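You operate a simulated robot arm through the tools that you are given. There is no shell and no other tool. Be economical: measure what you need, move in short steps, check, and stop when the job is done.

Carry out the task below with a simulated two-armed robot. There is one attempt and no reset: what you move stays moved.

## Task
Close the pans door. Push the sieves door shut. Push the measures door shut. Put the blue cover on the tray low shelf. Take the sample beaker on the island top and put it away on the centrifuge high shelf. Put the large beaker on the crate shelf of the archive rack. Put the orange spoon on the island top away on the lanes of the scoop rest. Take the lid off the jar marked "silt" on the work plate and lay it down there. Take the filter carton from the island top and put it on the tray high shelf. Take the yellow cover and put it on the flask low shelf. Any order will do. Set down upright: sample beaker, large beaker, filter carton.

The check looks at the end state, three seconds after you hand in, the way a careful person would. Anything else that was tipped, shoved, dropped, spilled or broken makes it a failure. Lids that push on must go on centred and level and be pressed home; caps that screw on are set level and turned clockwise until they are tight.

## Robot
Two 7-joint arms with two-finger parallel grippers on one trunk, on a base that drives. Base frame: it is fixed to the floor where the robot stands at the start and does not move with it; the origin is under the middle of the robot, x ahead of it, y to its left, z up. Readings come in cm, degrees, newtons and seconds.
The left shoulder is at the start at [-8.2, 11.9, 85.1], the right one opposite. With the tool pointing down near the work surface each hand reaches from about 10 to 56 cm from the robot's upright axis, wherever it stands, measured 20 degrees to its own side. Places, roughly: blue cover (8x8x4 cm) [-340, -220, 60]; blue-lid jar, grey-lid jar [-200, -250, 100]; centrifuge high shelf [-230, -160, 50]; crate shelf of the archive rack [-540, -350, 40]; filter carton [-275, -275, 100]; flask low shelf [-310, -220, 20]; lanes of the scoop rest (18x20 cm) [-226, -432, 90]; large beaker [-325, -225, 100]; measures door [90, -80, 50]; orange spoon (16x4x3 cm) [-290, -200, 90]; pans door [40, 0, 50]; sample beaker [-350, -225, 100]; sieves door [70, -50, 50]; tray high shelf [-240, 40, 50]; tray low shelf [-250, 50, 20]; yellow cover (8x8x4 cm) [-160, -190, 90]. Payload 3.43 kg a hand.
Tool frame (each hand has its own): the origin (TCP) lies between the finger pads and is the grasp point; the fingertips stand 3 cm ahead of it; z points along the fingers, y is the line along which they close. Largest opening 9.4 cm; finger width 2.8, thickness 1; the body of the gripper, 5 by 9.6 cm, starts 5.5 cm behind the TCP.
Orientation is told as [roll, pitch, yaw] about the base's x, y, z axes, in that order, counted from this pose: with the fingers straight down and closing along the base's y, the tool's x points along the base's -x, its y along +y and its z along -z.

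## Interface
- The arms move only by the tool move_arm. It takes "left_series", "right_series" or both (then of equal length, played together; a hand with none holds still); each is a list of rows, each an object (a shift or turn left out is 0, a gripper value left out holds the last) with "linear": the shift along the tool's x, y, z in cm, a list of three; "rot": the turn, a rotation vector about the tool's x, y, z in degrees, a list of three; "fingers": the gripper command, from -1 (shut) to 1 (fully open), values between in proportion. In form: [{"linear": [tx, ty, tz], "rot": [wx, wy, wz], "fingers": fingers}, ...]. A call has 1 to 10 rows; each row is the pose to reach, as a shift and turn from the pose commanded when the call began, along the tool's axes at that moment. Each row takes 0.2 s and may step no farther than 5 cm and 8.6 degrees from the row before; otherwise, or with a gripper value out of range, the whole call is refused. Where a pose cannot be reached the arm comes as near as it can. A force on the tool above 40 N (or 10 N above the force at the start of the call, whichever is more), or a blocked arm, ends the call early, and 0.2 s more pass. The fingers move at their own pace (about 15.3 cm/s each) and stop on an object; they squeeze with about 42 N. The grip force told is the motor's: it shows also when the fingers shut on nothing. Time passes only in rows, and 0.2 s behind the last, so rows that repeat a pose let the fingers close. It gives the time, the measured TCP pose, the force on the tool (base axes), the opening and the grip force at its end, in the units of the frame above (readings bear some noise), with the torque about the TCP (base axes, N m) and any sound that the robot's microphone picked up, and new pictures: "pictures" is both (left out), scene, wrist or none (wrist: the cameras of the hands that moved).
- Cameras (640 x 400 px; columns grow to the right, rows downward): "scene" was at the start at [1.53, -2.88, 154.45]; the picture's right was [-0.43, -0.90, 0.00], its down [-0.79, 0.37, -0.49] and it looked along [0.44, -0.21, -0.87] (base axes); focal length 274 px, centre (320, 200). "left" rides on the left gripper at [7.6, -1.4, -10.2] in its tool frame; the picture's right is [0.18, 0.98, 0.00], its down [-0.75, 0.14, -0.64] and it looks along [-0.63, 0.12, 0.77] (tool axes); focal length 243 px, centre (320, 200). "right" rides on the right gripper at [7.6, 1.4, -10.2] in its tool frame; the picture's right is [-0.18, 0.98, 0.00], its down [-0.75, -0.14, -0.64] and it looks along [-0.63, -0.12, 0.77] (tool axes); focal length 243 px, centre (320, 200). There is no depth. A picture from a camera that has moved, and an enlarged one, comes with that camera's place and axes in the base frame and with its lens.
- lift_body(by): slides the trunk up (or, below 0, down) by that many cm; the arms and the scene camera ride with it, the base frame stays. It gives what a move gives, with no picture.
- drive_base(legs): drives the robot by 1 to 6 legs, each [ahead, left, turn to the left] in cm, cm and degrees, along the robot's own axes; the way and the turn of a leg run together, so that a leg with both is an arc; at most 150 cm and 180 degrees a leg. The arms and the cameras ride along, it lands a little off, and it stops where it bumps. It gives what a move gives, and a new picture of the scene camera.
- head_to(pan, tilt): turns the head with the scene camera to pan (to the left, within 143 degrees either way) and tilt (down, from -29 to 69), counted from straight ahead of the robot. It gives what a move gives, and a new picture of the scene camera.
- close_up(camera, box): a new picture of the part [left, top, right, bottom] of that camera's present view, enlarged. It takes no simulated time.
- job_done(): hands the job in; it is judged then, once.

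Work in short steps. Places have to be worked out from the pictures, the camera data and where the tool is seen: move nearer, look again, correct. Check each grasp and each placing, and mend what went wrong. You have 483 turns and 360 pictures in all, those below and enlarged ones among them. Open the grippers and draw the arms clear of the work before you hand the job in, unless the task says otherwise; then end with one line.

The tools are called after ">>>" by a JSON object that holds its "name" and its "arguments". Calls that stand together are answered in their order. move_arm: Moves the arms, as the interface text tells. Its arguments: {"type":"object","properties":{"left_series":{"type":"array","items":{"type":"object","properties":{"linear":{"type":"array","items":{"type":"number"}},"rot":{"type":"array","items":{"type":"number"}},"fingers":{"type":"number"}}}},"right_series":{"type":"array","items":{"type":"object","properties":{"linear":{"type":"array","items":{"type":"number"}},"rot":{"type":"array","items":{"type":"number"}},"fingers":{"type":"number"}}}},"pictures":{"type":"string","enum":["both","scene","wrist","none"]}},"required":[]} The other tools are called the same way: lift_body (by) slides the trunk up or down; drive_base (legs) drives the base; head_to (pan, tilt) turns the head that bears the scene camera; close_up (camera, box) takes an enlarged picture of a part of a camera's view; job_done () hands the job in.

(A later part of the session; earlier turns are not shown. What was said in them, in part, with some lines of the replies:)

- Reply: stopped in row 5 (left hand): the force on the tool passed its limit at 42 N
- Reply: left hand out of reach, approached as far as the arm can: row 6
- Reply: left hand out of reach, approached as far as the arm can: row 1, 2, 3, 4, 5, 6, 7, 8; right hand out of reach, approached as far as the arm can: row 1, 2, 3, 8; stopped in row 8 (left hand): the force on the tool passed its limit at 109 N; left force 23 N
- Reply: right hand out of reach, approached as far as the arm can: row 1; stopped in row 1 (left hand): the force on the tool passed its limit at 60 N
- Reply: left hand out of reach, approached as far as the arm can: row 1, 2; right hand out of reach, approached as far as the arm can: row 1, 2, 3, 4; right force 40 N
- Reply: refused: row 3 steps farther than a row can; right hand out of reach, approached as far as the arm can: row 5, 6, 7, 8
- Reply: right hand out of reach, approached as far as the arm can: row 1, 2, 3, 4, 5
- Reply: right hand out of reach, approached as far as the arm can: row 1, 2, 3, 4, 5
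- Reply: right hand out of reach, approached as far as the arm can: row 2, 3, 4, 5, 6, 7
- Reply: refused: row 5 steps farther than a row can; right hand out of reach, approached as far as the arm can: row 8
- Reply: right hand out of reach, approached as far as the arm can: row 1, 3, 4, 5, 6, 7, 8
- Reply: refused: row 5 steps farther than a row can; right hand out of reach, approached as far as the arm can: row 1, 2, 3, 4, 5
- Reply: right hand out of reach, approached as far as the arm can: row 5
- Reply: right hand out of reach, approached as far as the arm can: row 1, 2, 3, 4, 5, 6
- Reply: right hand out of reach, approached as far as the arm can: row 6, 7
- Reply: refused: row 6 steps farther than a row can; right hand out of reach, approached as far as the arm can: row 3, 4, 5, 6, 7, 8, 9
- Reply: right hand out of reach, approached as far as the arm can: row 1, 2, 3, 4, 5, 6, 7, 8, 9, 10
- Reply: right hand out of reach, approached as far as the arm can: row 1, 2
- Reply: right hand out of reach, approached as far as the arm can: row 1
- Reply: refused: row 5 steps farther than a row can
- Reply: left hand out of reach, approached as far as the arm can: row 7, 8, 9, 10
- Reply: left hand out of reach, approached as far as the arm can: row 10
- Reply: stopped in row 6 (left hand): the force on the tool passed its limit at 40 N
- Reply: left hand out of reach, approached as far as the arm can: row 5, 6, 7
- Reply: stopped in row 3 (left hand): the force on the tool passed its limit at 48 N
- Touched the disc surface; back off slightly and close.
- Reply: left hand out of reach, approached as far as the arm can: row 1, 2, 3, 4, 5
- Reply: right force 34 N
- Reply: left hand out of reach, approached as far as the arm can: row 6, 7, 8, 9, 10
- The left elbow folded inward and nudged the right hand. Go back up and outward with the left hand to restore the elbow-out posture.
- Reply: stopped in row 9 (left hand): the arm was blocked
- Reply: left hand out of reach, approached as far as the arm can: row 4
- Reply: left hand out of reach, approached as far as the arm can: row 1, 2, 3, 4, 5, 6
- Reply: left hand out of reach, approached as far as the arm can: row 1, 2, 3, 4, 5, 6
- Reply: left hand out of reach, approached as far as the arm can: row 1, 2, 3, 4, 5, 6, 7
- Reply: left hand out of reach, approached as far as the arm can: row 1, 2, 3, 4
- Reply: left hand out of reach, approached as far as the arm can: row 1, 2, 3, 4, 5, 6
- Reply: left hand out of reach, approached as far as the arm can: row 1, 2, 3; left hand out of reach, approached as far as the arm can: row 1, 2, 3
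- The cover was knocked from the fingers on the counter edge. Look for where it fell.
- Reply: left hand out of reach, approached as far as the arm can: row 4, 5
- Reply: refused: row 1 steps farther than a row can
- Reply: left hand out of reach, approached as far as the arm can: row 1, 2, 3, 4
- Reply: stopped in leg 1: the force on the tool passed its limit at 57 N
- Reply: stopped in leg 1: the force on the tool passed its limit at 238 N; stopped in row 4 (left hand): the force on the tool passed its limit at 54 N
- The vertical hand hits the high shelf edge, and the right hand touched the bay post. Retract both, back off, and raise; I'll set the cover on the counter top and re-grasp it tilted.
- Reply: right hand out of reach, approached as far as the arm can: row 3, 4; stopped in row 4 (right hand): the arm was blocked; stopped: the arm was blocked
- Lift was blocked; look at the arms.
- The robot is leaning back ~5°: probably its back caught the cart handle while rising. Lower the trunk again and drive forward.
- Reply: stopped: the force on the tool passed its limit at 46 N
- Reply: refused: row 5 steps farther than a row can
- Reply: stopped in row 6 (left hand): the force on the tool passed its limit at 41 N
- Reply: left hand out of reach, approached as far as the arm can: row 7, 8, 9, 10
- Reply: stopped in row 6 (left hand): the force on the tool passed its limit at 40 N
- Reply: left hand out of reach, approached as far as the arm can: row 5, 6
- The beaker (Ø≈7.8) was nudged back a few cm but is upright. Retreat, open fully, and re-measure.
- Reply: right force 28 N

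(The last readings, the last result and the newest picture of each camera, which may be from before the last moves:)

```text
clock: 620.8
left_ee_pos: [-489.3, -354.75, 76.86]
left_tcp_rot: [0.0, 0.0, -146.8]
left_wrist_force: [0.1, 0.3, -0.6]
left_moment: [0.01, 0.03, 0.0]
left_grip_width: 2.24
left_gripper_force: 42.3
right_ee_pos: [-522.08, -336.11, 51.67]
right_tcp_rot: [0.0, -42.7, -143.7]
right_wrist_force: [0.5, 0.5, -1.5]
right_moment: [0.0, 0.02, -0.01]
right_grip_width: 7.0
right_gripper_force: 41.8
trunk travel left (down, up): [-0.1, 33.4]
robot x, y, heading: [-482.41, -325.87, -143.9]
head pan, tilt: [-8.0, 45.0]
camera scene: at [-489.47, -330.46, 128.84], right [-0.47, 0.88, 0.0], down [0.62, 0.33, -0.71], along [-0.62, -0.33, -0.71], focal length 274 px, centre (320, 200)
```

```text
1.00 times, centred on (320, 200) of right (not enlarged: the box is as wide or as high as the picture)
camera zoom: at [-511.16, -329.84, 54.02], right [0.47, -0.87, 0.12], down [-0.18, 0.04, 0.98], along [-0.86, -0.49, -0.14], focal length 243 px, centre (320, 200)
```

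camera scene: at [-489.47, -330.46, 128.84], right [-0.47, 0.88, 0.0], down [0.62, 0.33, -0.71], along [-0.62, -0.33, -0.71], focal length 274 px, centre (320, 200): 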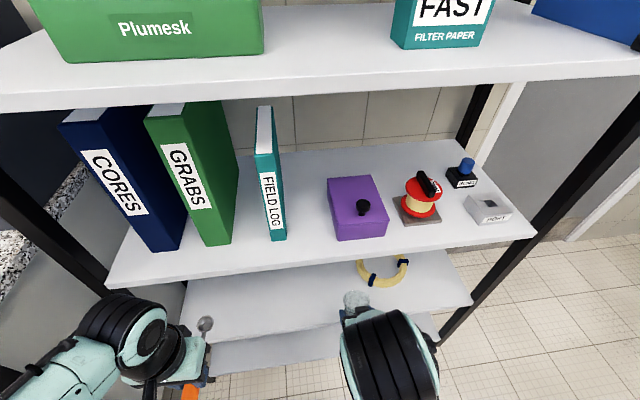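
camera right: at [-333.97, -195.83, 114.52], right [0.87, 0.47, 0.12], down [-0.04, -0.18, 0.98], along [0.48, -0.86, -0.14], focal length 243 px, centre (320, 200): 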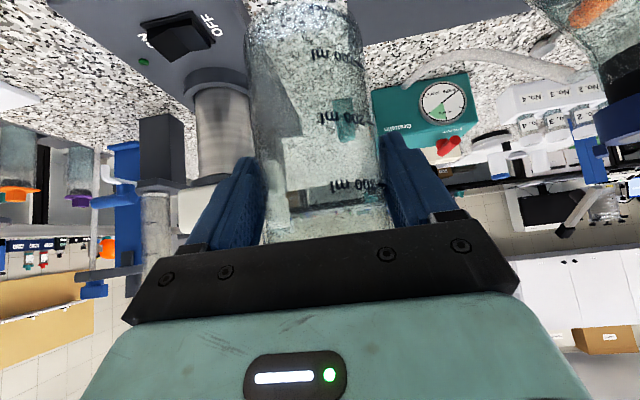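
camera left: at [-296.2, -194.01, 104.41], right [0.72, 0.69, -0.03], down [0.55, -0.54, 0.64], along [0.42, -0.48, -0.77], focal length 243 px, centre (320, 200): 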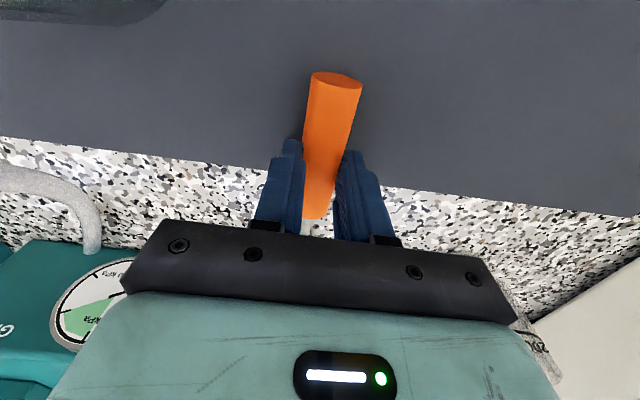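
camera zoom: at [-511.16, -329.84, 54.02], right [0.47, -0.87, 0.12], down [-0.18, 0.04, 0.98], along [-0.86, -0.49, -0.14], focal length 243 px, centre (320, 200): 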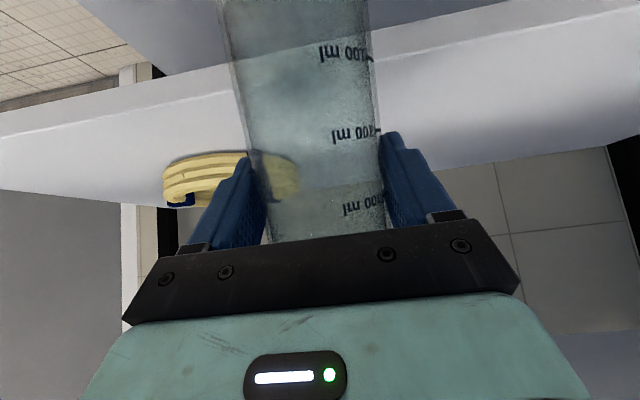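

Shelf surface ≈42; raise 1.5 and extend 14.6 over the shelf.

>>> {"name": "move_arm", "arguments": {"right_series": [{"linear": [-1.2, 0.5, -1.2]}, {"linear": [-4, 1, 1.5]}, {"linear": [-7, 1.5, 4.4]}, {"linear": [-9.5, 2, 6.7]}, {"linear": [-11.9, 2, 8.7]}], "pictures": "both"}}

```text
clock: 622.0
left_ee_pos: [-489.09, -354.79, 76.81]
left_tcp_rot: [0.0, 0.0, -146.9]
left_wrist_force: [-0.1, -0.3, -0.5]
left_moment: [0.01, 0.02, 0.0]
left_grip_width: 2.29
left_gripper_force: 41.5
right_ee_pos: [-532.57, -346.26, 53.4]
right_tcp_rot: [0.0, -42.7, -143.8]
right_wrist_force: [0.2, -0.2, -2.0]
right_moment: [-0.04, 0.01, 0.0]
right_grip_width: 6.96
right_gripper_force: 42.1
trunk travel left (down, up): [-0.1, 33.4]
robot x, y, heading: [-481.93, -326.46, -143.7]
head pan, tilt: [-8.0, 45.0]
camera scene: at [-489.46, -330.48, 128.84], right [-0.47, 0.88, 0.0], down [0.62, 0.33, -0.71], along [-0.62, -0.33, -0.71], focal length 274 px, centre (320, 200)
camera right: at [-521.7, -339.97, 55.83], right [0.47, -0.87, 0.12], down [-0.18, 0.04, 0.98], along [-0.86, -0.49, -0.14], focal length 243 px, centre (320, 200)
```

scene: 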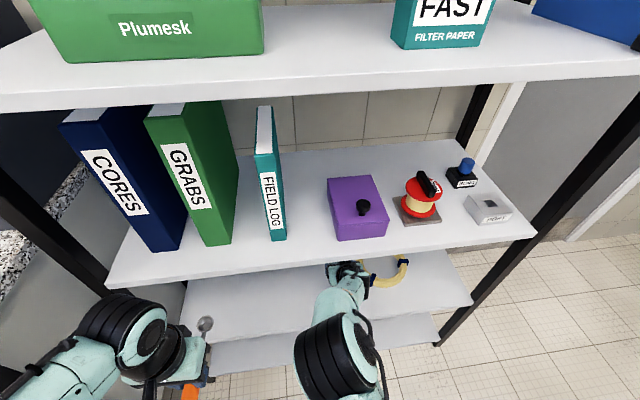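
right: 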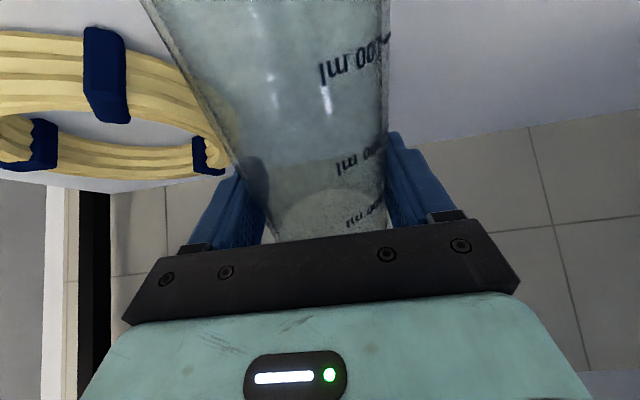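

The beaker seems to have pivoted in the grip (base dragged). Inspect closely.

>>> {"name": "close_up", "arguments": {"camera": "scene", "box": [260, 230, 460, 350]}}

```text
3.20 times, centred on (360, 290) of scene
camera zoom: at [-489.46, -330.48, 128.84], right [-0.47, 0.88, 0.0], down [0.62, 0.33, -0.71], along [-0.62, -0.33, -0.71], focal length 876 px, centre (192, -88)
```

zoom: 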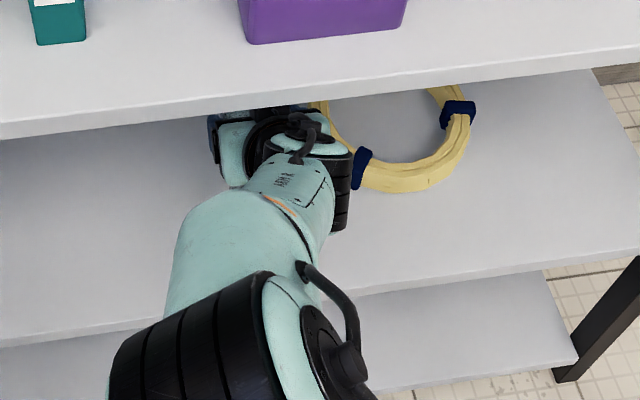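

Lift 4 and shift left 5 away from the ring, then look again.

>>> {"name": "move_arm", "arguments": {"right_series": [{"linear": [-1.4, 0, -1.5]}, {"linear": [-2.7, 0, -2.9]}, {"linear": [-2.7, 3, -2.9]}, {"linear": [-2.7, 6, -2.9]}], "pictures": "wrist"}}

```text
clock: 623.0
left_ee_pos: [-489.15, -354.8, 76.89]
left_tcp_rot: [-0.1, 0.0, -146.9]
left_wrist_force: [-1.0, 0.3, -0.5]
left_moment: [-0.02, 0.02, 0.02]
left_grip_width: 2.28
left_gripper_force: 42.4
right_ee_pos: [-529.07, -351.25, 57.46]
right_tcp_rot: [0.1, -42.6, -143.8]
right_wrist_force: [0.1, 0.4, -2.9]
right_moment: [0.0, 0.03, -0.01]
right_grip_width: 7.0
right_gripper_force: 42.4
trunk travel left (down, up): [-0.1, 33.4]
robot x, y, heading: [-482.07, -325.93, -144.0]
head pan, tilt: [-8.0, 45.0]
camera right: at [-518.13, -344.95, 59.9], right [0.47, -0.87, 0.12], down [-0.18, 0.04, 0.98], along [-0.86, -0.49, -0.14], focal length 243 px, centre (320, 200)
```

right: 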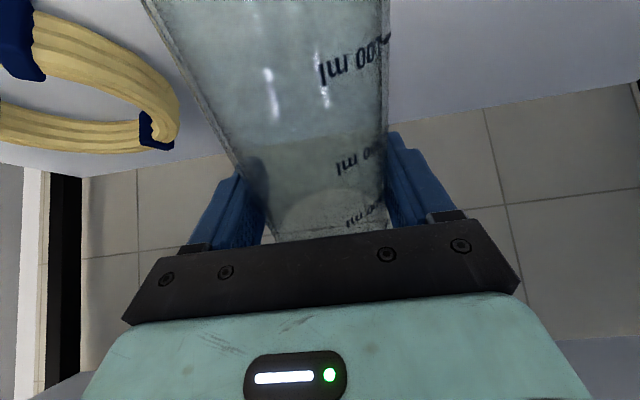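

The beaker pivoted ~50° with its base toward me. Back out, then pitch the hand further up so the beaker hangs vertical.

>>> {"name": "drive_base", "arguments": {"legs": [[-20, 0, 0]]}}

>>> {"name": "move_arm", "arguments": {"right_series": [{"rot": [0, -8, 0]}, {"rot": [0, -16, 0]}, {"rot": [0, -24, 0]}, {"rot": [0, -32, 0]}, {"rot": [0, -40, 0]}, {"rot": [0, -45, 0]}], "pictures": "both"}}

```text
clock: 624.5
left_ee_pos: [-473.14, -343.09, 76.83]
left_tcp_rot: [0.0, 0.0, -146.9]
left_wrist_force: [-0.4, 0.4, 0.3]
left_moment: [0.02, -0.02, -0.06]
left_grip_width: 2.29
left_gripper_force: 41.5
right_ee_pos: [-513.2, -339.47, 57.61]
right_tcp_rot: [0.0, -42.7, -143.6]
right_wrist_force: [0.8, -0.2, -1.0]
right_moment: [-0.02, 0.03, 0.02]
right_grip_width: 6.97
right_gripper_force: 41.5
trunk travel left (down, up): [-0.1, 33.4]
robot x, y, heading: [-465.6, -314.69, -143.9]
head pan, tilt: [-8.0, 45.0]
camera scene: at [-473.46, -318.75, 128.84], right [-0.47, 0.88, 0.0], down [0.62, 0.33, -0.71], along [-0.62, -0.33, -0.71], focal length 274 px, centre (320, 200)
```

scene: 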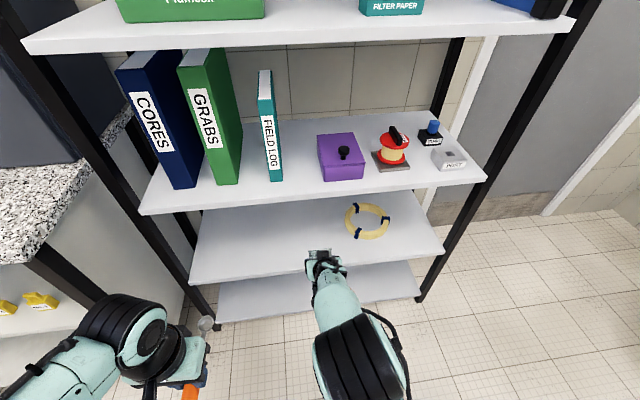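

```text
clock: 625.9
left_ee_pos: [-473.14, -343.04, 76.72]
left_tcp_rot: [0.0, 0.0, -146.9]
left_wrist_force: [0.0, 0.0, -0.2]
left_moment: [0.0, -0.01, 0.0]
left_grip_width: 2.26
left_gripper_force: 41.9
right_ee_pos: [-513.16, -339.53, 57.55]
right_tcp_rot: [-2.7, -87.8, -141.2]
right_wrist_force: [0.2, -1.0, -1.3]
right_moment: [-0.02, 0.01, -0.01]
right_grip_width: 6.94
right_gripper_force: 41.8
trunk travel left (down, up): [-0.1, 33.4]
robot x, y, heading: [-465.6, -314.85, -143.7]
head pan, tilt: [-8.0, 45.0]
camera scene: at [-473.5, -318.77, 128.84], right [-0.47, 0.88, 0.0], down [0.62, 0.33, -0.71], along [-0.62, -0.33, -0.71], focal length 274 px, centre (320, 200)
camera right: at [-503.79, -334.43, 50.33], right [0.58, -0.8, 0.18], down [0.41, 0.48, 0.78], along [-0.71, -0.37, 0.6], focal length 243 px, centre (320, 200)
```

scene: 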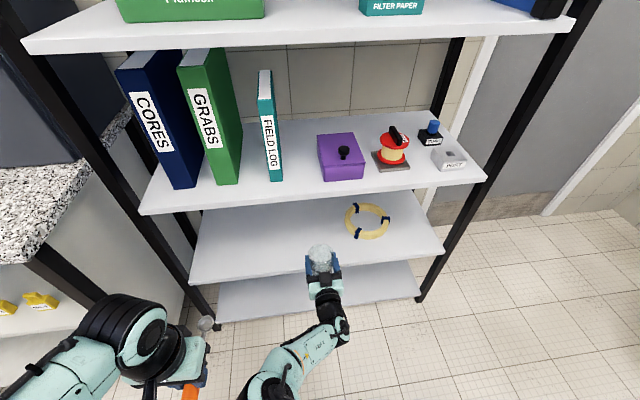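
right: 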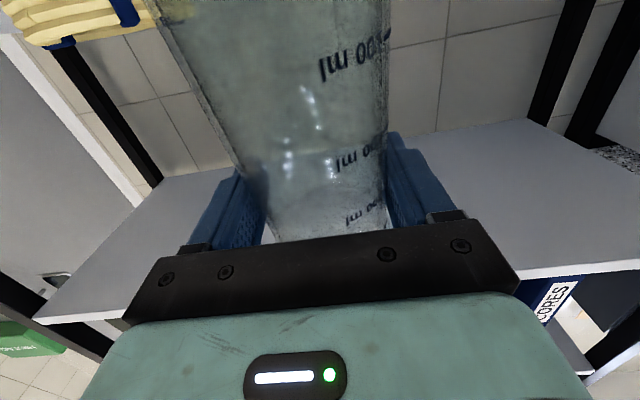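

Pitch −88 reached. Zoom to judge the beaker's verticality.

>>> {"name": "close_up", "arguments": {"camera": "scene", "box": [270, 220, 390, 310]}}

```text
4.44 times, centred on (330, 265) of scene
camera zoom: at [-473.5, -318.77, 128.84], right [-0.47, 0.88, 0.0], down [0.62, 0.33, -0.71], along [-0.62, -0.33, -0.71], focal length 1216 px, centre (276, -89)
```

zoom: 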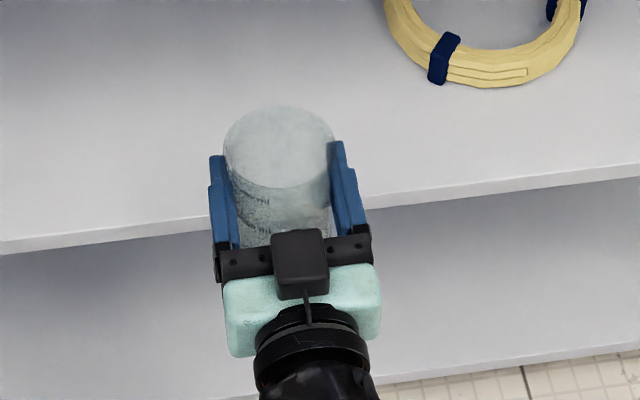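

About 6° residual tilt. Pitch 6° more, then drive forward 18 with the base well above the shelf.

>>> {"name": "move_arm", "arguments": {"right_series": [{"rot": [0, -3, 0]}, {"rot": [0, -6, 0]}, {"rot": [0, -6, 0]}], "pictures": "none"}}

>>> {"name": "drive_base", "arguments": {"legs": [[18, 0, 0]]}}

>>> {"name": "close_up", "arguments": {"camera": "scene", "box": [270, 220, 430, 340]}}

```text
clock: 626.7
left_ee_pos: [-473.24, -343.05, 76.94]
left_tcp_rot: [-0.1, 0.0, -146.8]
left_wrist_force: [-0.5, 1.0, -0.8]
left_moment: [0.01, 0.03, 0.02]
left_grip_width: 2.25
left_gripper_force: 41.7
right_ee_pos: [-512.97, -339.58, 57.41]
right_tcp_rot: [-179.9, -86.3, 36.3]
right_wrist_force: [0.7, -0.3, -2.3]
right_moment: [-0.03, -0.01, 0.02]
right_grip_width: 6.96
right_gripper_force: 42.2
trunk travel left (down, up): [-0.1, 33.4]
robot x, y, heading: [-465.78, -315.06, -143.8]
head pan, tilt: [-8.0, 45.0]
```

```text
clock: 628.3
left_ee_pos: [-487.84, -353.83, 76.82]
left_tcp_rot: [0.0, 0.0, -146.8]
left_wrist_force: [-0.5, 0.1, 0.6]
left_moment: [-0.03, -0.02, -0.01]
left_grip_width: 2.24
left_gripper_force: 42.0
right_ee_pos: [-527.75, -350.24, 57.42]
right_tcp_rot: [-179.8, -86.4, 36.2]
right_wrist_force: [0.2, -0.4, -1.8]
right_moment: [0.0, -0.01, 0.01]
right_grip_width: 6.96
right_gripper_force: 42.2
trunk travel left (down, up): [-0.1, 33.4]
robot x, y, heading: [-480.45, -324.94, -143.9]
head pan, tilt: [-8.0, 45.0]
camera scene: at [-488.12, -329.49, 128.84], right [-0.47, 0.88, 0.0], down [0.62, 0.33, -0.71], along [-0.62, -0.33, -0.71], focal length 274 px, centre (320, 200)
```

scene: 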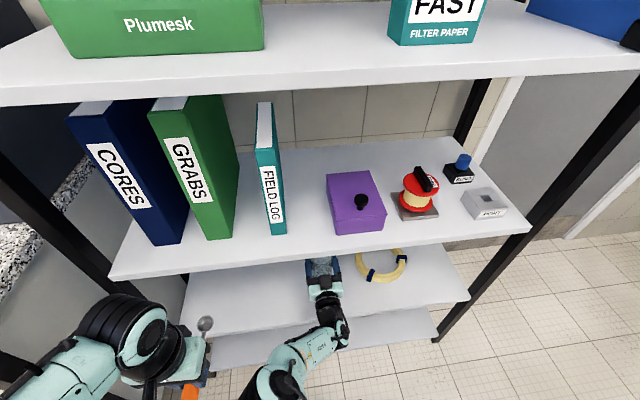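

```text
3.33 times, centred on (350, 280) of scene
camera zoom: at [-488.12, -329.49, 128.84], right [-0.47, 0.88, 0.0], down [0.62, 0.33, -0.71], along [-0.62, -0.33, -0.71], focal length 912 px, centre (220, -67)
```

zoom: 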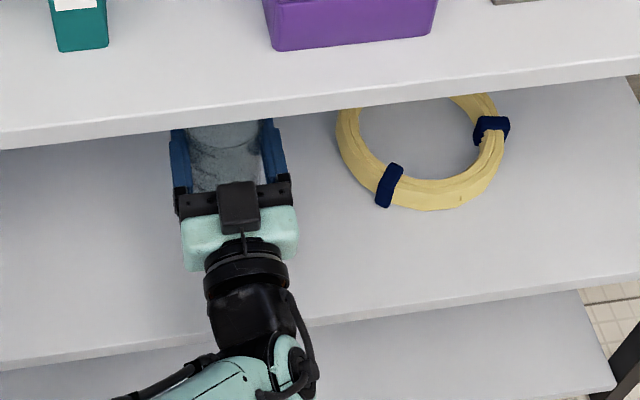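

Over the shelf and clear of the ring. Lower along tool x to contact.

>>> {"name": "move_arm", "arguments": {"right_series": [{"linear": [2, 0, 0]}, {"linear": [4, 0, 0]}, {"linear": [5, 0, 0]}, {"linear": [5.5, 0, 0]}, {"linear": [6, 0, 0]}, {"linear": [6.5, 0, 0]}, {"linear": [7, 0, 0]}], "pictures": "wrist"}}

```text
clock: 628.8
left_ee_pos: [-487.87, -353.78, 76.82]
left_tcp_rot: [0.0, 0.1, -146.8]
left_wrist_force: [-1.0, 0.6, -1.0]
left_moment: [-0.03, -0.02, 0.01]
left_grip_width: 2.23
left_gripper_force: 41.8
right_ee_pos: [-527.81, -350.24, 55.17]
right_tcp_rot: [179.5, -86.1, 36.9]
right_wrist_force: [3.8, 2.6, 5.5]
right_moment: [0.75, -0.99, 0.1]
right_grip_width: 6.93
right_gripper_force: 42.1
trunk travel left (down, up): [-0.1, 33.4]
robot x, y, heading: [-480.28, -325.52, -143.6]
head pan, tilt: [-8.0, 45.0]
stopped in row 2 (right hand): the force on the tool passed its limit at 62 N (the readings are from after the stop); the commanded pose is now the measured one
camera right: at [-519.15, -345.69, 46.91], right [0.59, -0.78, 0.18], down [0.48, 0.52, 0.71], along [-0.65, -0.33, 0.68], focal length 243 px, centre (320, 200)
```

right: 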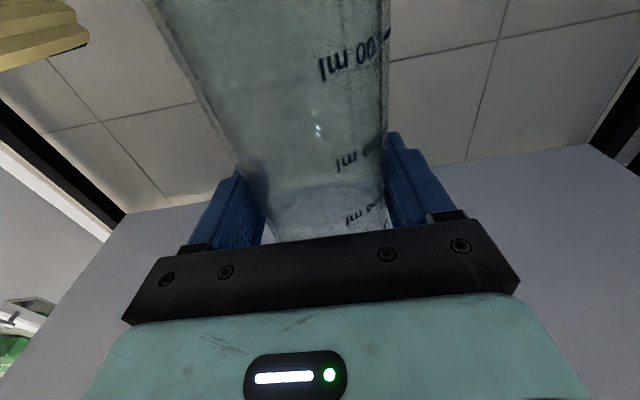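

Likely the camera/wrist touched the shelf edge (contact is behind the TCP). Raise 1, move back 4 and lower again.

>>> {"name": "move_arm", "arguments": {"right_series": [{"linear": [-1, 0, -1]}, {"linear": [-1.2, 0, -4]}, {"linear": [0.5, 0, -4]}, {"linear": [1.5, 0, -4]}, {"linear": [2.3, 0, -4]}, {"linear": [3.1, 0, -4]}, {"linear": [3.9, 0, -4]}], "pictures": "both"}}

```text
clock: 630.4
left_ee_pos: [-487.76, -353.66, 76.84]
left_tcp_rot: [0.0, 0.1, -146.8]
left_wrist_force: [0.9, 0.3, 0.5]
left_moment: [-0.01, 0.0, 0.02]
left_grip_width: 2.27
left_gripper_force: 41.8
right_ee_pos: [-524.72, -347.93, 52.09]
right_tcp_rot: [-179.4, -85.4, 35.5]
right_wrist_force: [-12.7, 0.1, 30.6]
right_moment: [0.07, 0.11, 0.05]
right_grip_width: 6.97
right_gripper_force: 42.1
right hand out of reach, approached as far as the arm can: row 7
trunk travel left (down, up): [-0.1, 33.4]
robot x, y, heading: [-480.54, -325.3, -144.0]
head pan, tilt: [-8.0, 45.0]
camera scene: at [-488.0, -329.36, 128.85], right [-0.47, 0.88, 0.0], down [0.62, 0.33, -0.71], along [-0.62, -0.33, -0.71], focal length 274 px, centre (320, 200)
camera right: at [-516.12, -343.45, 43.74], right [0.59, -0.79, 0.18], down [0.48, 0.53, 0.7], along [-0.65, -0.32, 0.69], focal length 243 px, centre (320, 200)
```

scene: 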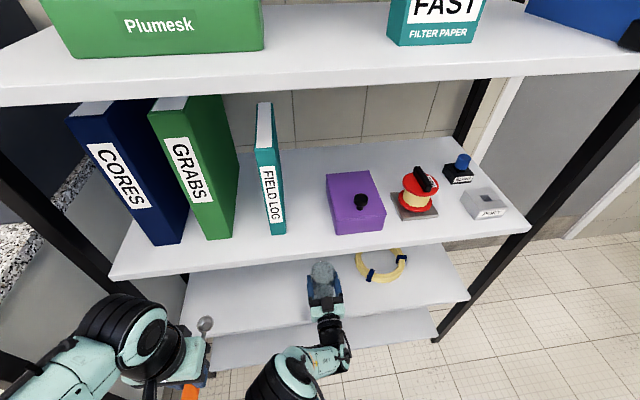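
right: 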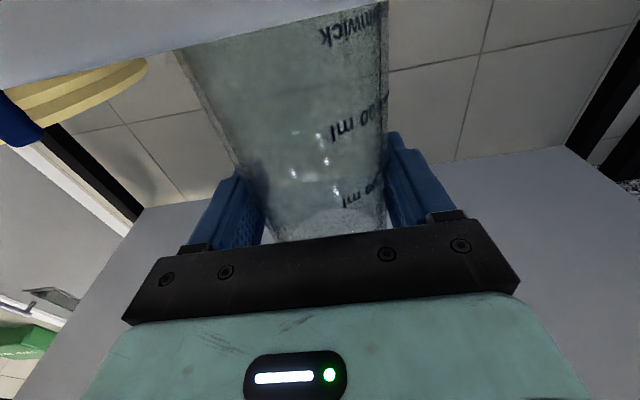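

30 N straight up through the TCP: the base is on the shelf. Check verticality by zoom before releasing.

>>> {"name": "close_up", "arguments": {"camera": "scene", "box": [270, 230, 390, 320]}}

```text
4.44 times, centred on (330, 275) of scene
camera zoom: at [-488.0, -329.36, 128.85], right [-0.47, 0.88, 0.0], down [0.62, 0.33, -0.71], along [-0.62, -0.33, -0.71], focal length 1216 px, centre (276, -133)
```

zoom: 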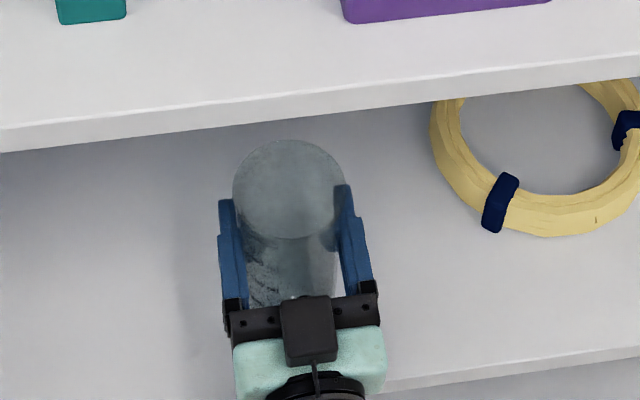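

Vertical. Ease, open, and withdraw straight back.

>>> {"name": "move_arm", "arguments": {"right_series": [{"linear": [-0.25, 0, 0]}, {"linear": [-0.25, 0, 0], "fingers": 0.9}, {"linear": [-0.25, 0, 0], "fingers": 0.9}, {"linear": [-0.25, 0, -2.5]}, {"linear": [-0.25, 0, -6]}, {"linear": [-0.25, 0, -10]}], "pictures": "both"}}

```text
clock: 631.8
left_ee_pos: [-487.83, -353.83, 76.76]
left_tcp_rot: [0.0, 0.1, -146.8]
left_wrist_force: [0.5, 1.0, -0.5]
left_moment: [0.0, 0.01, 0.03]
left_grip_width: 2.27
left_gripper_force: 42.0
right_ee_pos: [-516.32, -341.93, 51.39]
right_tcp_rot: [178.7, -86.0, 37.4]
right_wrist_force: [0.2, -0.1, 0.0]
right_moment: [-0.03, 0.01, 0.0]
right_grip_width: 8.93
right_gripper_force: 0.0
trunk travel left (down, up): [-0.1, 33.4]
robot x, y, heading: [-480.69, -325.48, -144.0]
head pan, tilt: [-8.0, 45.0]
camera scene: at [-488.09, -329.46, 128.84], right [-0.47, 0.88, 0.0], down [0.62, 0.33, -0.71], along [-0.62, -0.33, -0.71], focal length 274 px, centre (320, 200)
camera right: at [-507.56, -337.52, 43.23], right [0.59, -0.78, 0.19], down [0.47, 0.52, 0.71], along [-0.65, -0.33, 0.68], focal length 243 px, centre (320, 200)
```

scene: 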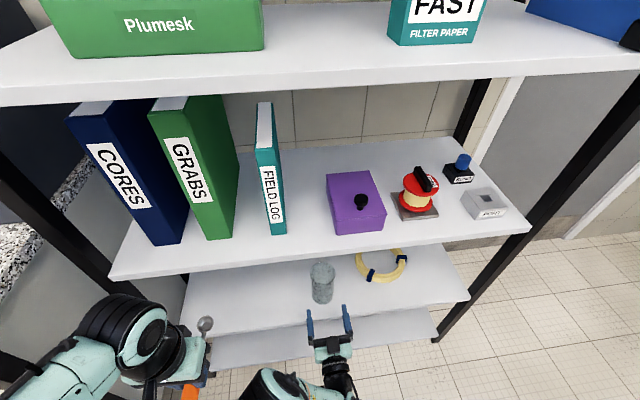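
right: 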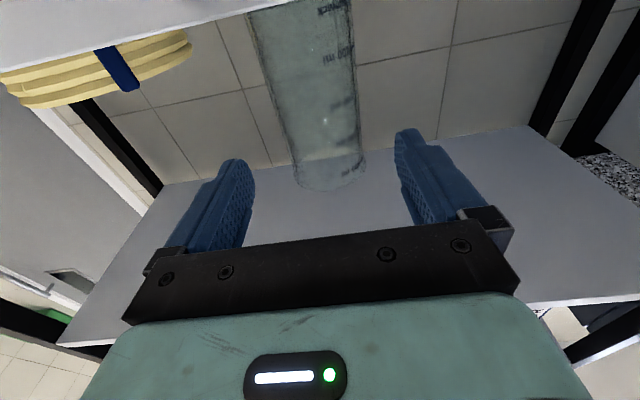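

Large beaker stands on the crate shelf. Back off, raise the trunk, and drive across to the left wall counter for the scoop rest.

>>> {"name": "drive_base", "arguments": {"legs": [[-38, 0, 0.8], [0, 145, 0]]}}

>>> {"name": "lift_body", "arguments": {"by": 33}}

>>> {"name": "drive_base", "arguments": {"legs": [[0, 20, 90], [0, 85, 0]]}}

```text
clock: 646.7
left_ee_pos: [-366.95, -446.5, 76.79]
left_tcp_rot: [0.0, 0.0, -144.9]
left_wrist_force: [0.4, 0.1, -0.1]
left_moment: [0.02, -0.01, 0.02]
left_grip_width: 2.28
left_gripper_force: 41.9
right_ee_pos: [-395.78, -435.88, 51.55]
right_tcp_rot: [179.0, -86.0, 39.1]
right_wrist_force: [-0.6, -0.1, -0.1]
right_moment: [0.01, 0.02, 0.01]
right_grip_width: 8.9
right_gripper_force: 0.1
trunk travel left (down, up): [-0.1, 33.4]
robot x, y, heading: [-360.68, -417.56, -141.8]
head pan, tilt: [-8.0, 45.0]
camera scene: at [-368.07, -422.22, 128.84], right [-0.5, 0.86, 0.0], down [0.61, 0.36, -0.71], along [-0.61, -0.36, -0.71], focal length 274 px, centre (320, 200)
```

scene: 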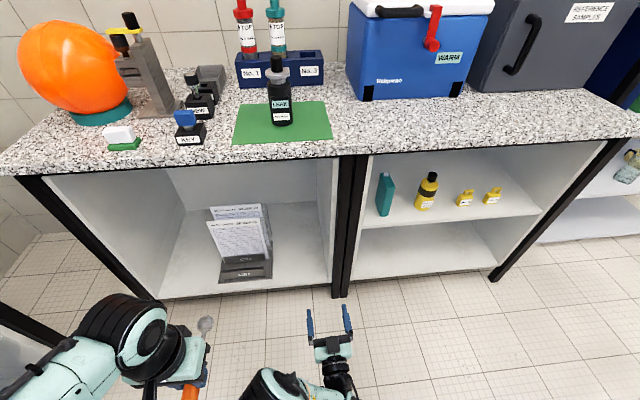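

```text
clock: 650.0
left_ee_pos: [-366.94, -446.39, 109.82]
left_tcp_rot: [0.0, 0.1, -144.9]
left_wrist_force: [0.1, -0.2, -0.4]
left_moment: [0.0, -0.02, -0.01]
left_grip_width: 2.26
left_gripper_force: 42.4
right_ee_pos: [-400.18, -439.29, 88.72]
right_tcp_rot: [179.6, -81.4, 38.6]
right_wrist_force: [-0.8, -0.7, -0.6]
right_moment: [-0.01, -0.03, 0.01]
right_grip_width: 8.93
right_gripper_force: 0.0
trunk travel left (down, up): [-33.1, 0.4]
robot x, y, heading: [-360.6, -417.81, -141.7]
head pan, tilt: [-8.0, 45.0]
```

```text
clock: 662.0
left_ee_pos: [-243.69, -371.04, 109.81]
left_tcp_rot: [-0.1, 0.1, -54.5]
left_wrist_force: [-0.7, 0.4, -1.1]
left_moment: [-0.01, 0.0, 0.03]
left_grip_width: 2.26
left_gripper_force: 41.7
right_ee_pos: [-250.75, -404.39, 88.87]
right_tcp_rot: [179.6, -81.5, 128.9]
right_wrist_force: [0.1, 0.8, 0.6]
right_moment: [0.0, -0.02, 0.02]
right_grip_width: 8.96
right_gripper_force: 0.0
trunk travel left (down, up): [-33.1, 0.4]
robot x, y, heading: [-271.97, -364.99, -51.4]
head pan, tilt: [-8.0, 45.0]
cut short: leg 1
camera scene: at [-271.05, -368.5, 162.48], right [-0.86, -0.51, 0.0], down [-0.36, 0.61, -0.71], along [0.36, -0.61, -0.71], focal length 274 px, centre (320, 200)
```

scene: 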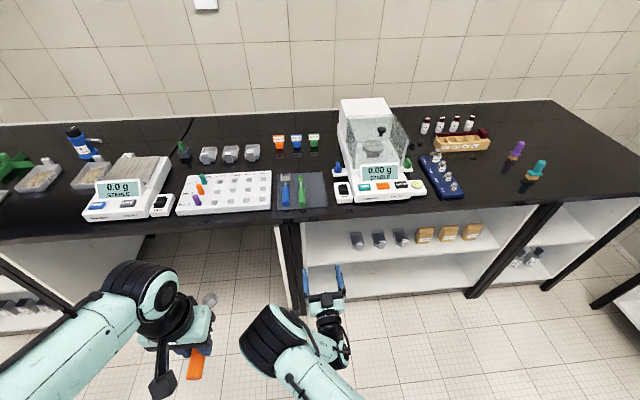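

The scoop rest (dark tray with blue and green scoops) is right ahead. Zoom in.

>>> {"name": "close_up", "arguments": {"camera": "scene", "box": [240, 140, 380, 230]}}

```text
4.44 times, centred on (310, 185) of scene
camera zoom: at [-271.05, -368.5, 162.48], right [-0.86, -0.51, 0.0], down [-0.36, 0.61, -0.71], along [0.36, -0.61, -0.71], focal length 1216 px, centre (364, 267)
```

zoom: 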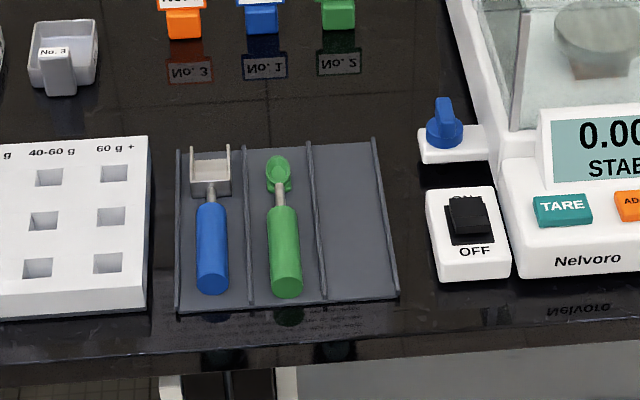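

An empty right lane is visible, running at −55°, centre ≈(-230.3,-435.2). First bring the right hand up and back into a compact pose.

>>> {"name": "move_arm", "arguments": {"right_series": [{"linear": [-3, 0, -1.5], "rot": [0, 6, 0]}, {"linear": [-6, 0, -3], "rot": [0, 12, 0]}, {"linear": [-9, 0, -4.5], "rot": [0, 18, 0]}, {"linear": [-12, 0, -6], "rot": [0, 24, 0]}, {"linear": [-15, 0, -7.5], "rot": [0, 30, 0]}, {"linear": [-18, 0, -9], "rot": [0, 36, 0]}, {"linear": [-21, 0, -10.5], "rot": [0, 42, 0]}, {"linear": [-24, 0, -12], "rot": [0, 50, 0]}], "pictures": "none"}}

>>> {"name": "drive_base", "arguments": {"legs": [[0, -15, -2], [27, 0, 0]]}}

```text
clock: 663.4
left_ee_pos: [-243.63, -371.23, 109.84]
left_tcp_rot: [-0.1, 0.0, -54.7]
left_wrist_force: [-0.4, -0.1, -0.5]
left_moment: [0.05, 0.01, 0.01]
left_grip_width: 2.24
left_gripper_force: 42.5
right_ee_pos: [-263.03, -404.9, 102.8]
right_tcp_rot: [-4.6, -58.0, -63.9]
right_wrist_force: [-0.5, -0.4, -0.2]
right_moment: [-0.01, -0.02, 0.02]
right_grip_width: 8.93
right_gripper_force: 0.1
right hand out of reach, approached as far as the arm can: row 3, 4, 5, 6, 7
trunk travel left (down, up): [-33.1, 0.4]
robot x, y, heading: [-272.63, -365.2, -51.6]
head pan, tilt: [-8.0, 45.0]
stopped in row 7 (right hand): the arm was blocked; the commanded pose is now the measured one
```

```text
clock: 666.9
left_ee_pos: [-239.31, -402.49, 109.83]
left_tcp_rot: [0.0, 0.1, -56.1]
left_wrist_force: [-0.7, -0.4, -1.1]
left_moment: [-0.01, 0.0, -0.01]
left_grip_width: 2.27
left_gripper_force: 42.2
right_ee_pos: [-259.4, -435.53, 102.71]
right_tcp_rot: [-4.6, -57.8, -65.1]
right_wrist_force: [-0.1, -0.4, 0.1]
right_moment: [0.02, -0.02, -0.01]
right_grip_width: 8.92
right_gripper_force: 0.1
trunk travel left (down, up): [-33.1, 0.4]
robot x, y, heading: [-267.89, -395.46, -52.8]
head pan, tilt: [-8.0, 45.0]
camera scene: at [-266.69, -399.16, 162.46], right [-0.87, -0.49, 0.0], down [-0.34, 0.62, -0.71], along [0.34, -0.62, -0.71], focal length 274 px, centre (320, 200)
```

scene: 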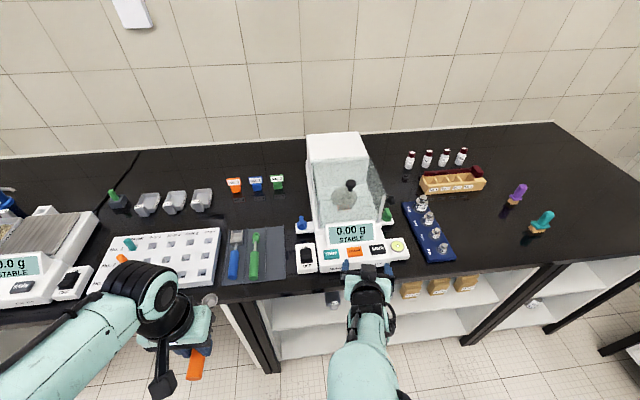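

Raise the right hand slightly, and move the left hand with the spoon over the right lane.

>>> {"name": "move_arm", "arguments": {"left_series": [{"linear": [-4, -1.6, 0]}, {"linear": [-8, -3.2, 0]}, {"linear": [-12, -4.8, 0]}, {"linear": [-16, -6.4, 0]}, {"linear": [-20, -8, 0]}, {"linear": [-24, -9.6, 0], "rot": [0, 0, -1.3]}, {"linear": [-28, -11.2, 0], "rot": [0, 0, -1.3]}], "right_series": [{"linear": [-1, 0, -0.6]}, {"linear": [-2, 0, -1.2]}, {"linear": [-3, 0, -1.9]}, {"linear": [-4, 0, -2.5]}, {"linear": [-5.1, 0, -3.2]}, {"linear": [-5.1, 0, -3.2]}, {"linear": [-5.1, 0, -3.2]}], "pictures": "both"}}

```text
clock: 667.9
left_ee_pos: [-235.69, -419.4, 109.77]
left_tcp_rot: [-0.1, 0.1, -56.1]
left_wrist_force: [-0.3, -0.2, -1.5]
left_moment: [0.02, -0.01, -0.01]
left_grip_width: 2.25
left_gripper_force: 42.0
right_ee_pos: [-263.92, -439.0, 105.31]
right_tcp_rot: [-5.1, -54.7, -73.2]
right_wrist_force: [-0.2, -0.4, -0.1]
right_moment: [0.04, -0.01, -0.01]
right_grip_width: 8.95
right_gripper_force: 0.0
trunk travel left (down, up): [-33.1, 0.4]
robot x, y, heading: [-267.92, -395.49, -52.9]
head pan, tilt: [-8.0, 45.0]
stopped in row 5 (right hand): the arm was blocked; the commanded pose is now the measured one
camera scene: at [-266.65, -399.3, 162.48], right [-0.87, -0.49, 0.0], down [-0.34, 0.62, -0.71], along [0.34, -0.62, -0.71], focal length 274 px, centre (320, 200)
camera right: at [-265.38, -426.07, 105.06], right [0.99, 0.11, 0.1], down [-0.11, 0.07, 0.99], along [0.11, -0.99, 0.08], focal length 243 px, centre (320, 200)
camera left: at [-241.13, -413.96, 119.97], right [0.71, 0.7, 0.0], down [0.54, -0.55, 0.64], along [0.45, -0.45, -0.77], focal length 243 px, centre (320, 200)
```

scene: 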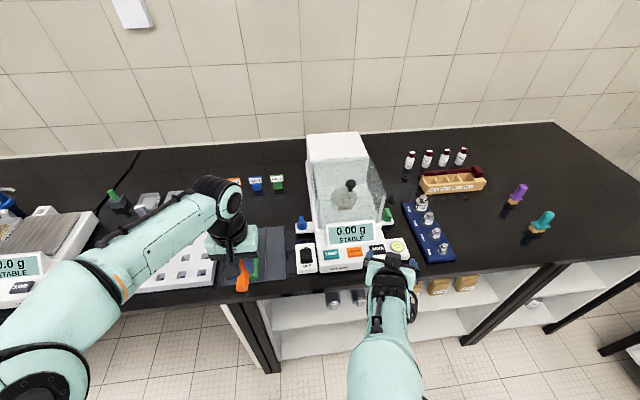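
right: 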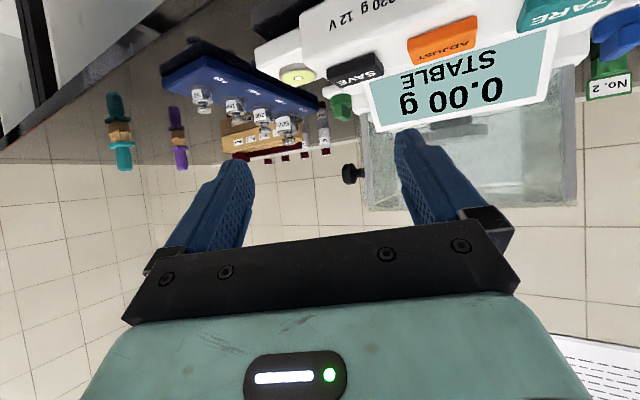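
left: 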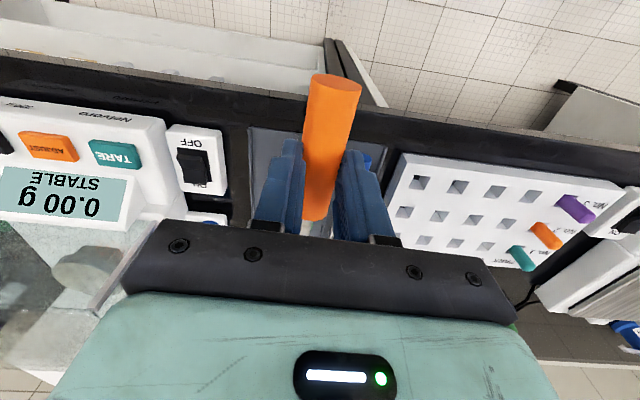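

Leave the right arm still. Continue the left hand over the lane.

>>> {"name": "move_arm", "arguments": {"left_series": [{"linear": [-3.2, -1.2, 0]}, {"linear": [-6.4, -2.4, 0], "rot": [0, 0, -1.3]}, {"linear": [-9.6, -3.6, 1], "rot": [0, 0, -1.3]}, {"linear": [-12.7, -4.7, 3], "rot": [0, 0, -1.3]}, {"linear": [-12.7, -4.7, 7], "rot": [0, 0, -1.3]}], "pictures": "wrist"}}

>>> {"name": "close_up", "arguments": {"camera": "scene", "box": [200, 180, 340, 310]}}

```text
clock: 669.1
left_ee_pos: [-232.48, -432.3, 102.7]
left_tcp_rot: [-0.1, 0.1, -54.5]
left_wrist_force: [0.7, -0.4, -0.5]
left_moment: [-0.01, 0.01, -0.01]
left_grip_width: 2.27
left_gripper_force: 42.0
right_ee_pos: [-263.95, -438.48, 105.36]
right_tcp_rot: [-5.1, -54.6, -73.1]
right_wrist_force: [0.6, -0.1, 0.3]
right_moment: [-0.02, 0.0, -0.01]
right_grip_width: 8.91
right_gripper_force: 0.1
trunk travel left (down, up): [-33.1, 0.4]
robot x, y, heading: [-267.49, -395.45, -52.8]
head pan, tilt: [-8.0, 45.0]
camera left: at [-238.12, -426.95, 112.88], right [0.69, 0.72, 0.0], down [0.55, -0.53, 0.64], along [0.46, -0.45, -0.77], focal length 243 px, centre (320, 200)
```

left: 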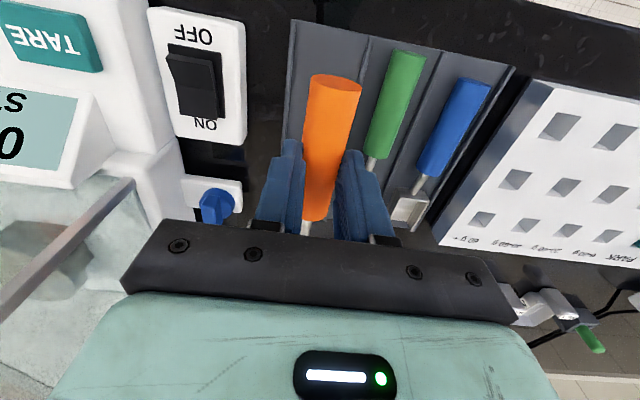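

```text
3.08 times, centred on (270, 245) of scene
camera zoom: at [-266.65, -399.12, 162.47], right [-0.87, -0.49, 0.0], down [-0.34, 0.62, -0.71], along [0.34, -0.62, -0.71], focal length 842 px, centre (474, 62)
```

zoom: 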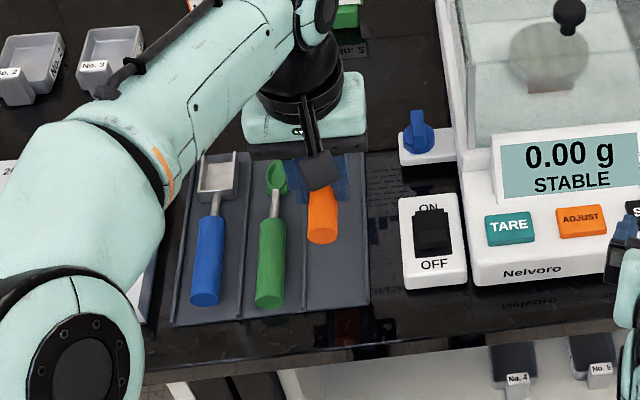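

Aligned with the lane (0.3 cm off). Lower gently.

>>> {"name": "move_arm", "arguments": {"left_series": [{"linear": [0, -0.3, 3]}, {"linear": [0, -0.3, 6]}, {"linear": [0, -0.3, 7.2]}, {"linear": [0, -0.3, 7.8]}, {"linear": [0, -0.3, 8.4]}, {"linear": [0, -0.3, 9]}], "pictures": "wrist"}}

```text
clock: 670.5
left_ee_pos: [-232.72, -432.6, 94.35]
left_tcp_rot: [-0.1, -0.5, -54.7]
left_wrist_force: [1.9, 3.9, 29.8]
left_moment: [-0.05, -0.23, 0.09]
left_grip_width: 2.26
left_gripper_force: 41.8
right_ee_pos: [-264.1, -438.61, 105.51]
right_tcp_rot: [-5.0, -54.7, -73.3]
right_wrist_force: [-0.6, 0.3, 0.0]
right_moment: [-0.01, 0.01, 0.0]
right_grip_width: 8.93
right_gripper_force: 0.1
trunk travel left (down, up): [-33.1, 0.4]
robot x, y, heading: [-268.19, -395.47, -52.8]
head pan, tilt: [-8.0, 45.0]
camera left: at [-238.34, -427.17, 104.44], right [0.69, 0.72, 0.0], down [0.55, -0.53, 0.65], along [0.47, -0.45, -0.76], focal length 243 px, centre (320, 200)
```

left: 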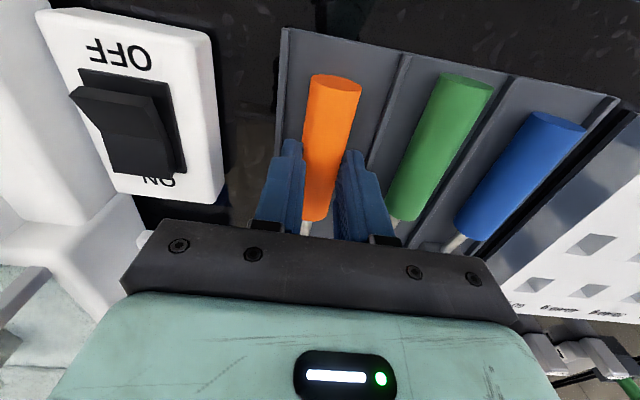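

Spoon is in the lane. Ease, open slightly (3.8 cm), and rise.

>>> {"name": "move_arm", "arguments": {"left_series": [{"linear": [0, 0, -0.3]}, {"linear": [0, 0, -0.3], "fingers": -0.25}, {"linear": [0, 0, -0.3], "fingers": -0.2}, {"linear": [0, 0, -3]}, {"linear": [0, 0, -7]}, {"linear": [0, 0, -12]}, {"linear": [0, 0, -16]}], "pictures": "both"}}

```text
clock: 672.1
left_ee_pos: [-232.88, -432.8, 109.92]
left_tcp_rot: [0.0, 0.1, -54.8]
left_wrist_force: [0.3, 0.7, 0.5]
left_moment: [-0.04, -0.02, 0.02]
left_grip_width: 3.75
left_gripper_force: 0.1
right_ee_pos: [-263.95, -438.55, 105.37]
right_tcp_rot: [-5.0, -54.6, -73.1]
right_wrist_force: [-0.8, -0.7, -0.4]
right_moment: [-0.01, -0.01, 0.01]
right_grip_width: 8.91
right_gripper_force: 0.0
trunk travel left (down, up): [-33.1, 0.4]
robot x, y, heading: [-267.85, -395.45, -52.9]
head pan, tilt: [-8.0, 45.0]
camera scene: at [-266.68, -399.16, 162.48], right [-0.87, -0.49, 0.0], down [-0.34, 0.62, -0.71], along [0.34, -0.62, -0.71], focal length 274 px, centre (320, 200)
camera left: at [-238.34, -427.51, 120.03], right [0.7, 0.72, 0.0], down [0.55, -0.53, 0.64], along [0.46, -0.45, -0.77], focal length 243 px, centre (320, 200)
```

scene: 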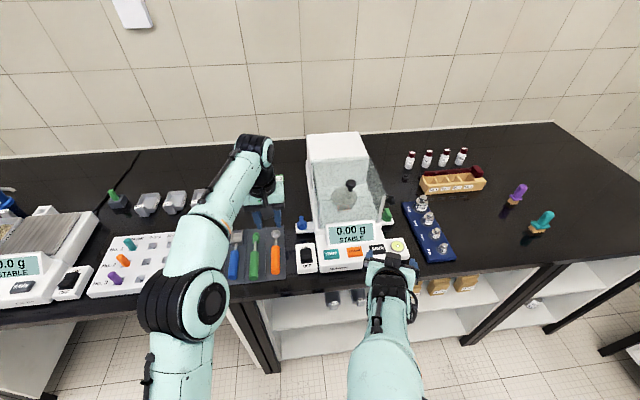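
left: 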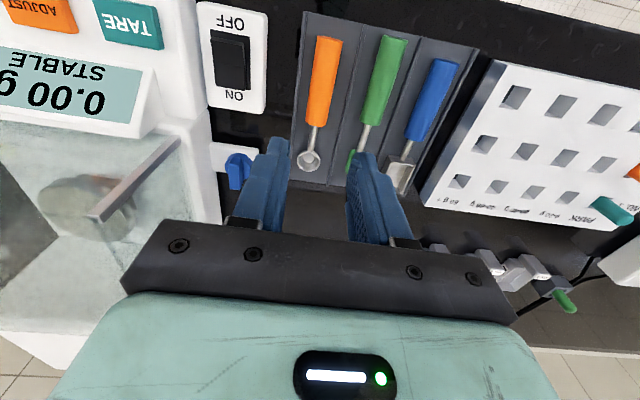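

Spoon lies properly in the lane. Back away and look around to check for anything disturbed.

>>> {"name": "drive_base", "arguments": {"legs": [[-32, 0, 0]]}}

>>> {"name": "head_to", "arguments": {"pan": -100, "tilt": 25}}

>>> {"name": "head_to", "arguments": {"pan": 140, "tilt": 25}}

```text
clock: 674.2
left_ee_pos: [-251.58, -408.11, 109.84]
left_tcp_rot: [0.0, 0.1, -54.9]
left_wrist_force: [0.2, -0.3, 0.2]
left_moment: [-0.01, 0.0, 0.01]
left_grip_width: 3.76
left_gripper_force: 0.2
right_ee_pos: [-282.79, -413.85, 105.43]
right_tcp_rot: [-5.2, -54.6, -73.5]
right_wrist_force: [-0.8, -0.3, 0.5]
right_moment: [0.0, 0.01, -0.02]
right_grip_width: 8.91
right_gripper_force: 0.0
trunk travel left (down, up): [-33.1, 0.4]
robot x, y, heading: [-286.83, -371.04, -53.3]
head pan, tilt: [-8.0, 45.0]
camera scene: at [-285.39, -374.3, 162.49], right [-0.88, -0.48, 0.0], down [-0.34, 0.62, -0.71], along [0.34, -0.62, -0.71], focal length 274 px, centre (320, 200)
```

scene: 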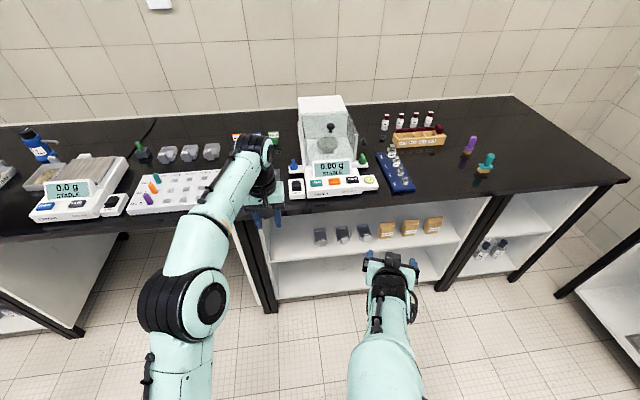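

```text
clock: 675.9
left_ee_pos: [-251.66, -408.2, 109.69]
left_tcp_rot: [0.0, 0.1, -55.0]
left_wrist_force: [0.6, 0.7, 0.1]
left_moment: [-0.01, -0.02, 0.0]
left_grip_width: 3.77
left_gripper_force: 0.1
right_ee_pos: [-282.98, -413.87, 105.38]
right_tcp_rot: [-5.1, -54.6, -73.6]
right_wrist_force: [-0.3, 0.5, 0.2]
right_moment: [0.0, -0.01, -0.02]
right_grip_width: 8.93
right_gripper_force: 0.0
trunk travel left (down, up): [-33.1, 0.4]
robot x, y, heading: [-286.46, -370.7, -52.9]
head pan, tilt: [-100.0, 25.0]
camera scene: at [-297.55, -371.31, 165.53], right [-0.45, 0.89, 0.0], down [0.38, 0.19, -0.91], along [-0.81, -0.41, -0.42], focal length 274 px, centre (320, 200)
```

scene: 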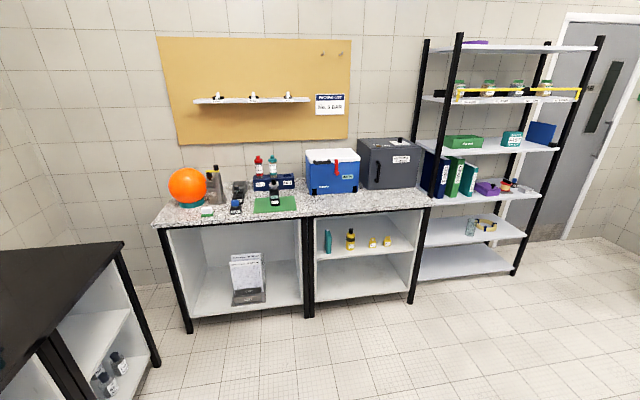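

```text
clock: 679.3
left_ee_pos: [-251.67, -408.17, 109.82]
left_tcp_rot: [0.0, 0.1, -55.1]
left_wrist_force: [0.2, -1.5, -0.3]
left_moment: [-0.01, 0.0, 0.02]
left_grip_width: 3.75
left_gripper_force: 0.1
right_ee_pos: [-282.92, -413.88, 105.43]
right_tcp_rot: [-5.1, -54.5, -73.4]
right_wrist_force: [0.7, 0.3, -0.6]
right_moment: [0.0, -0.01, 0.03]
right_grip_width: 8.93
right_gripper_force: 0.1
trunk travel left (down, up): [-33.1, 0.4]
robot x, y, heading: [-286.74, -371.02, -53.2]
head pan, tilt: [140.0, 25.0]
camera scene: at [-288.79, -357.95, 165.53], right [1.0, -0.06, 0.0], down [-0.02, -0.42, -0.91], along [0.05, 0.9, -0.42], focal length 274 px, centre (320, 200)
```

scene: 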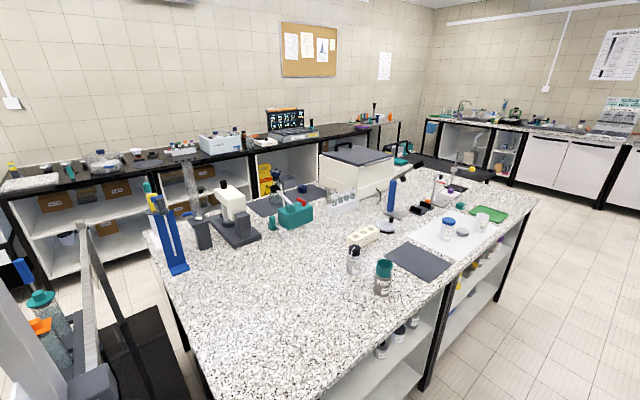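

Everything looks in order: silt jar open with its lid beside it, beaker upright on the rack, spoon in its lane. Open both grippers, clear of the work.

>>> {"name": "move_arm", "arguments": {"left_series": [{"fingers": 1}, {"fingers": 1}], "right_series": [{"fingers": 1}, {"fingers": 1}], "pictures": "none"}}

```text
clock: 679.9
left_ee_pos: [-251.64, -408.12, 109.78]
left_tcp_rot: [-0.1, 0.2, -55.0]
left_wrist_force: [0.1, -0.6, 0.2]
left_moment: [0.01, -0.03, 0.01]
left_grip_width: 9.4
left_gripper_force: 0.0
right_ee_pos: [-283.06, -413.81, 105.36]
right_tcp_rot: [-5.1, -54.7, -73.5]
right_wrist_force: [0.6, -0.5, 0.4]
right_moment: [0.01, 0.02, 0.04]
right_grip_width: 9.39
right_gripper_force: 0.1
trunk travel left (down, up): [-33.1, 0.4]
robot x, y, heading: [-286.53, -370.48, -53.2]
head pan, tilt: [140.0, 25.0]
```

All tasks are finished and the arms are clear; hand in.

>>> {"name": "job_done", "arguments": {}}

```text
The job is handed in.
```

I finished all ten tasks and handed the job in; the check result isn't back. On the way I dropped the blue cover on the floor and recovered it, struck the tray bay with the right hand (238 N) and the measures door (362 N), and caught the cart handle without visible shift. I took the "crate shelf" to be the rack shelf at about z 40.
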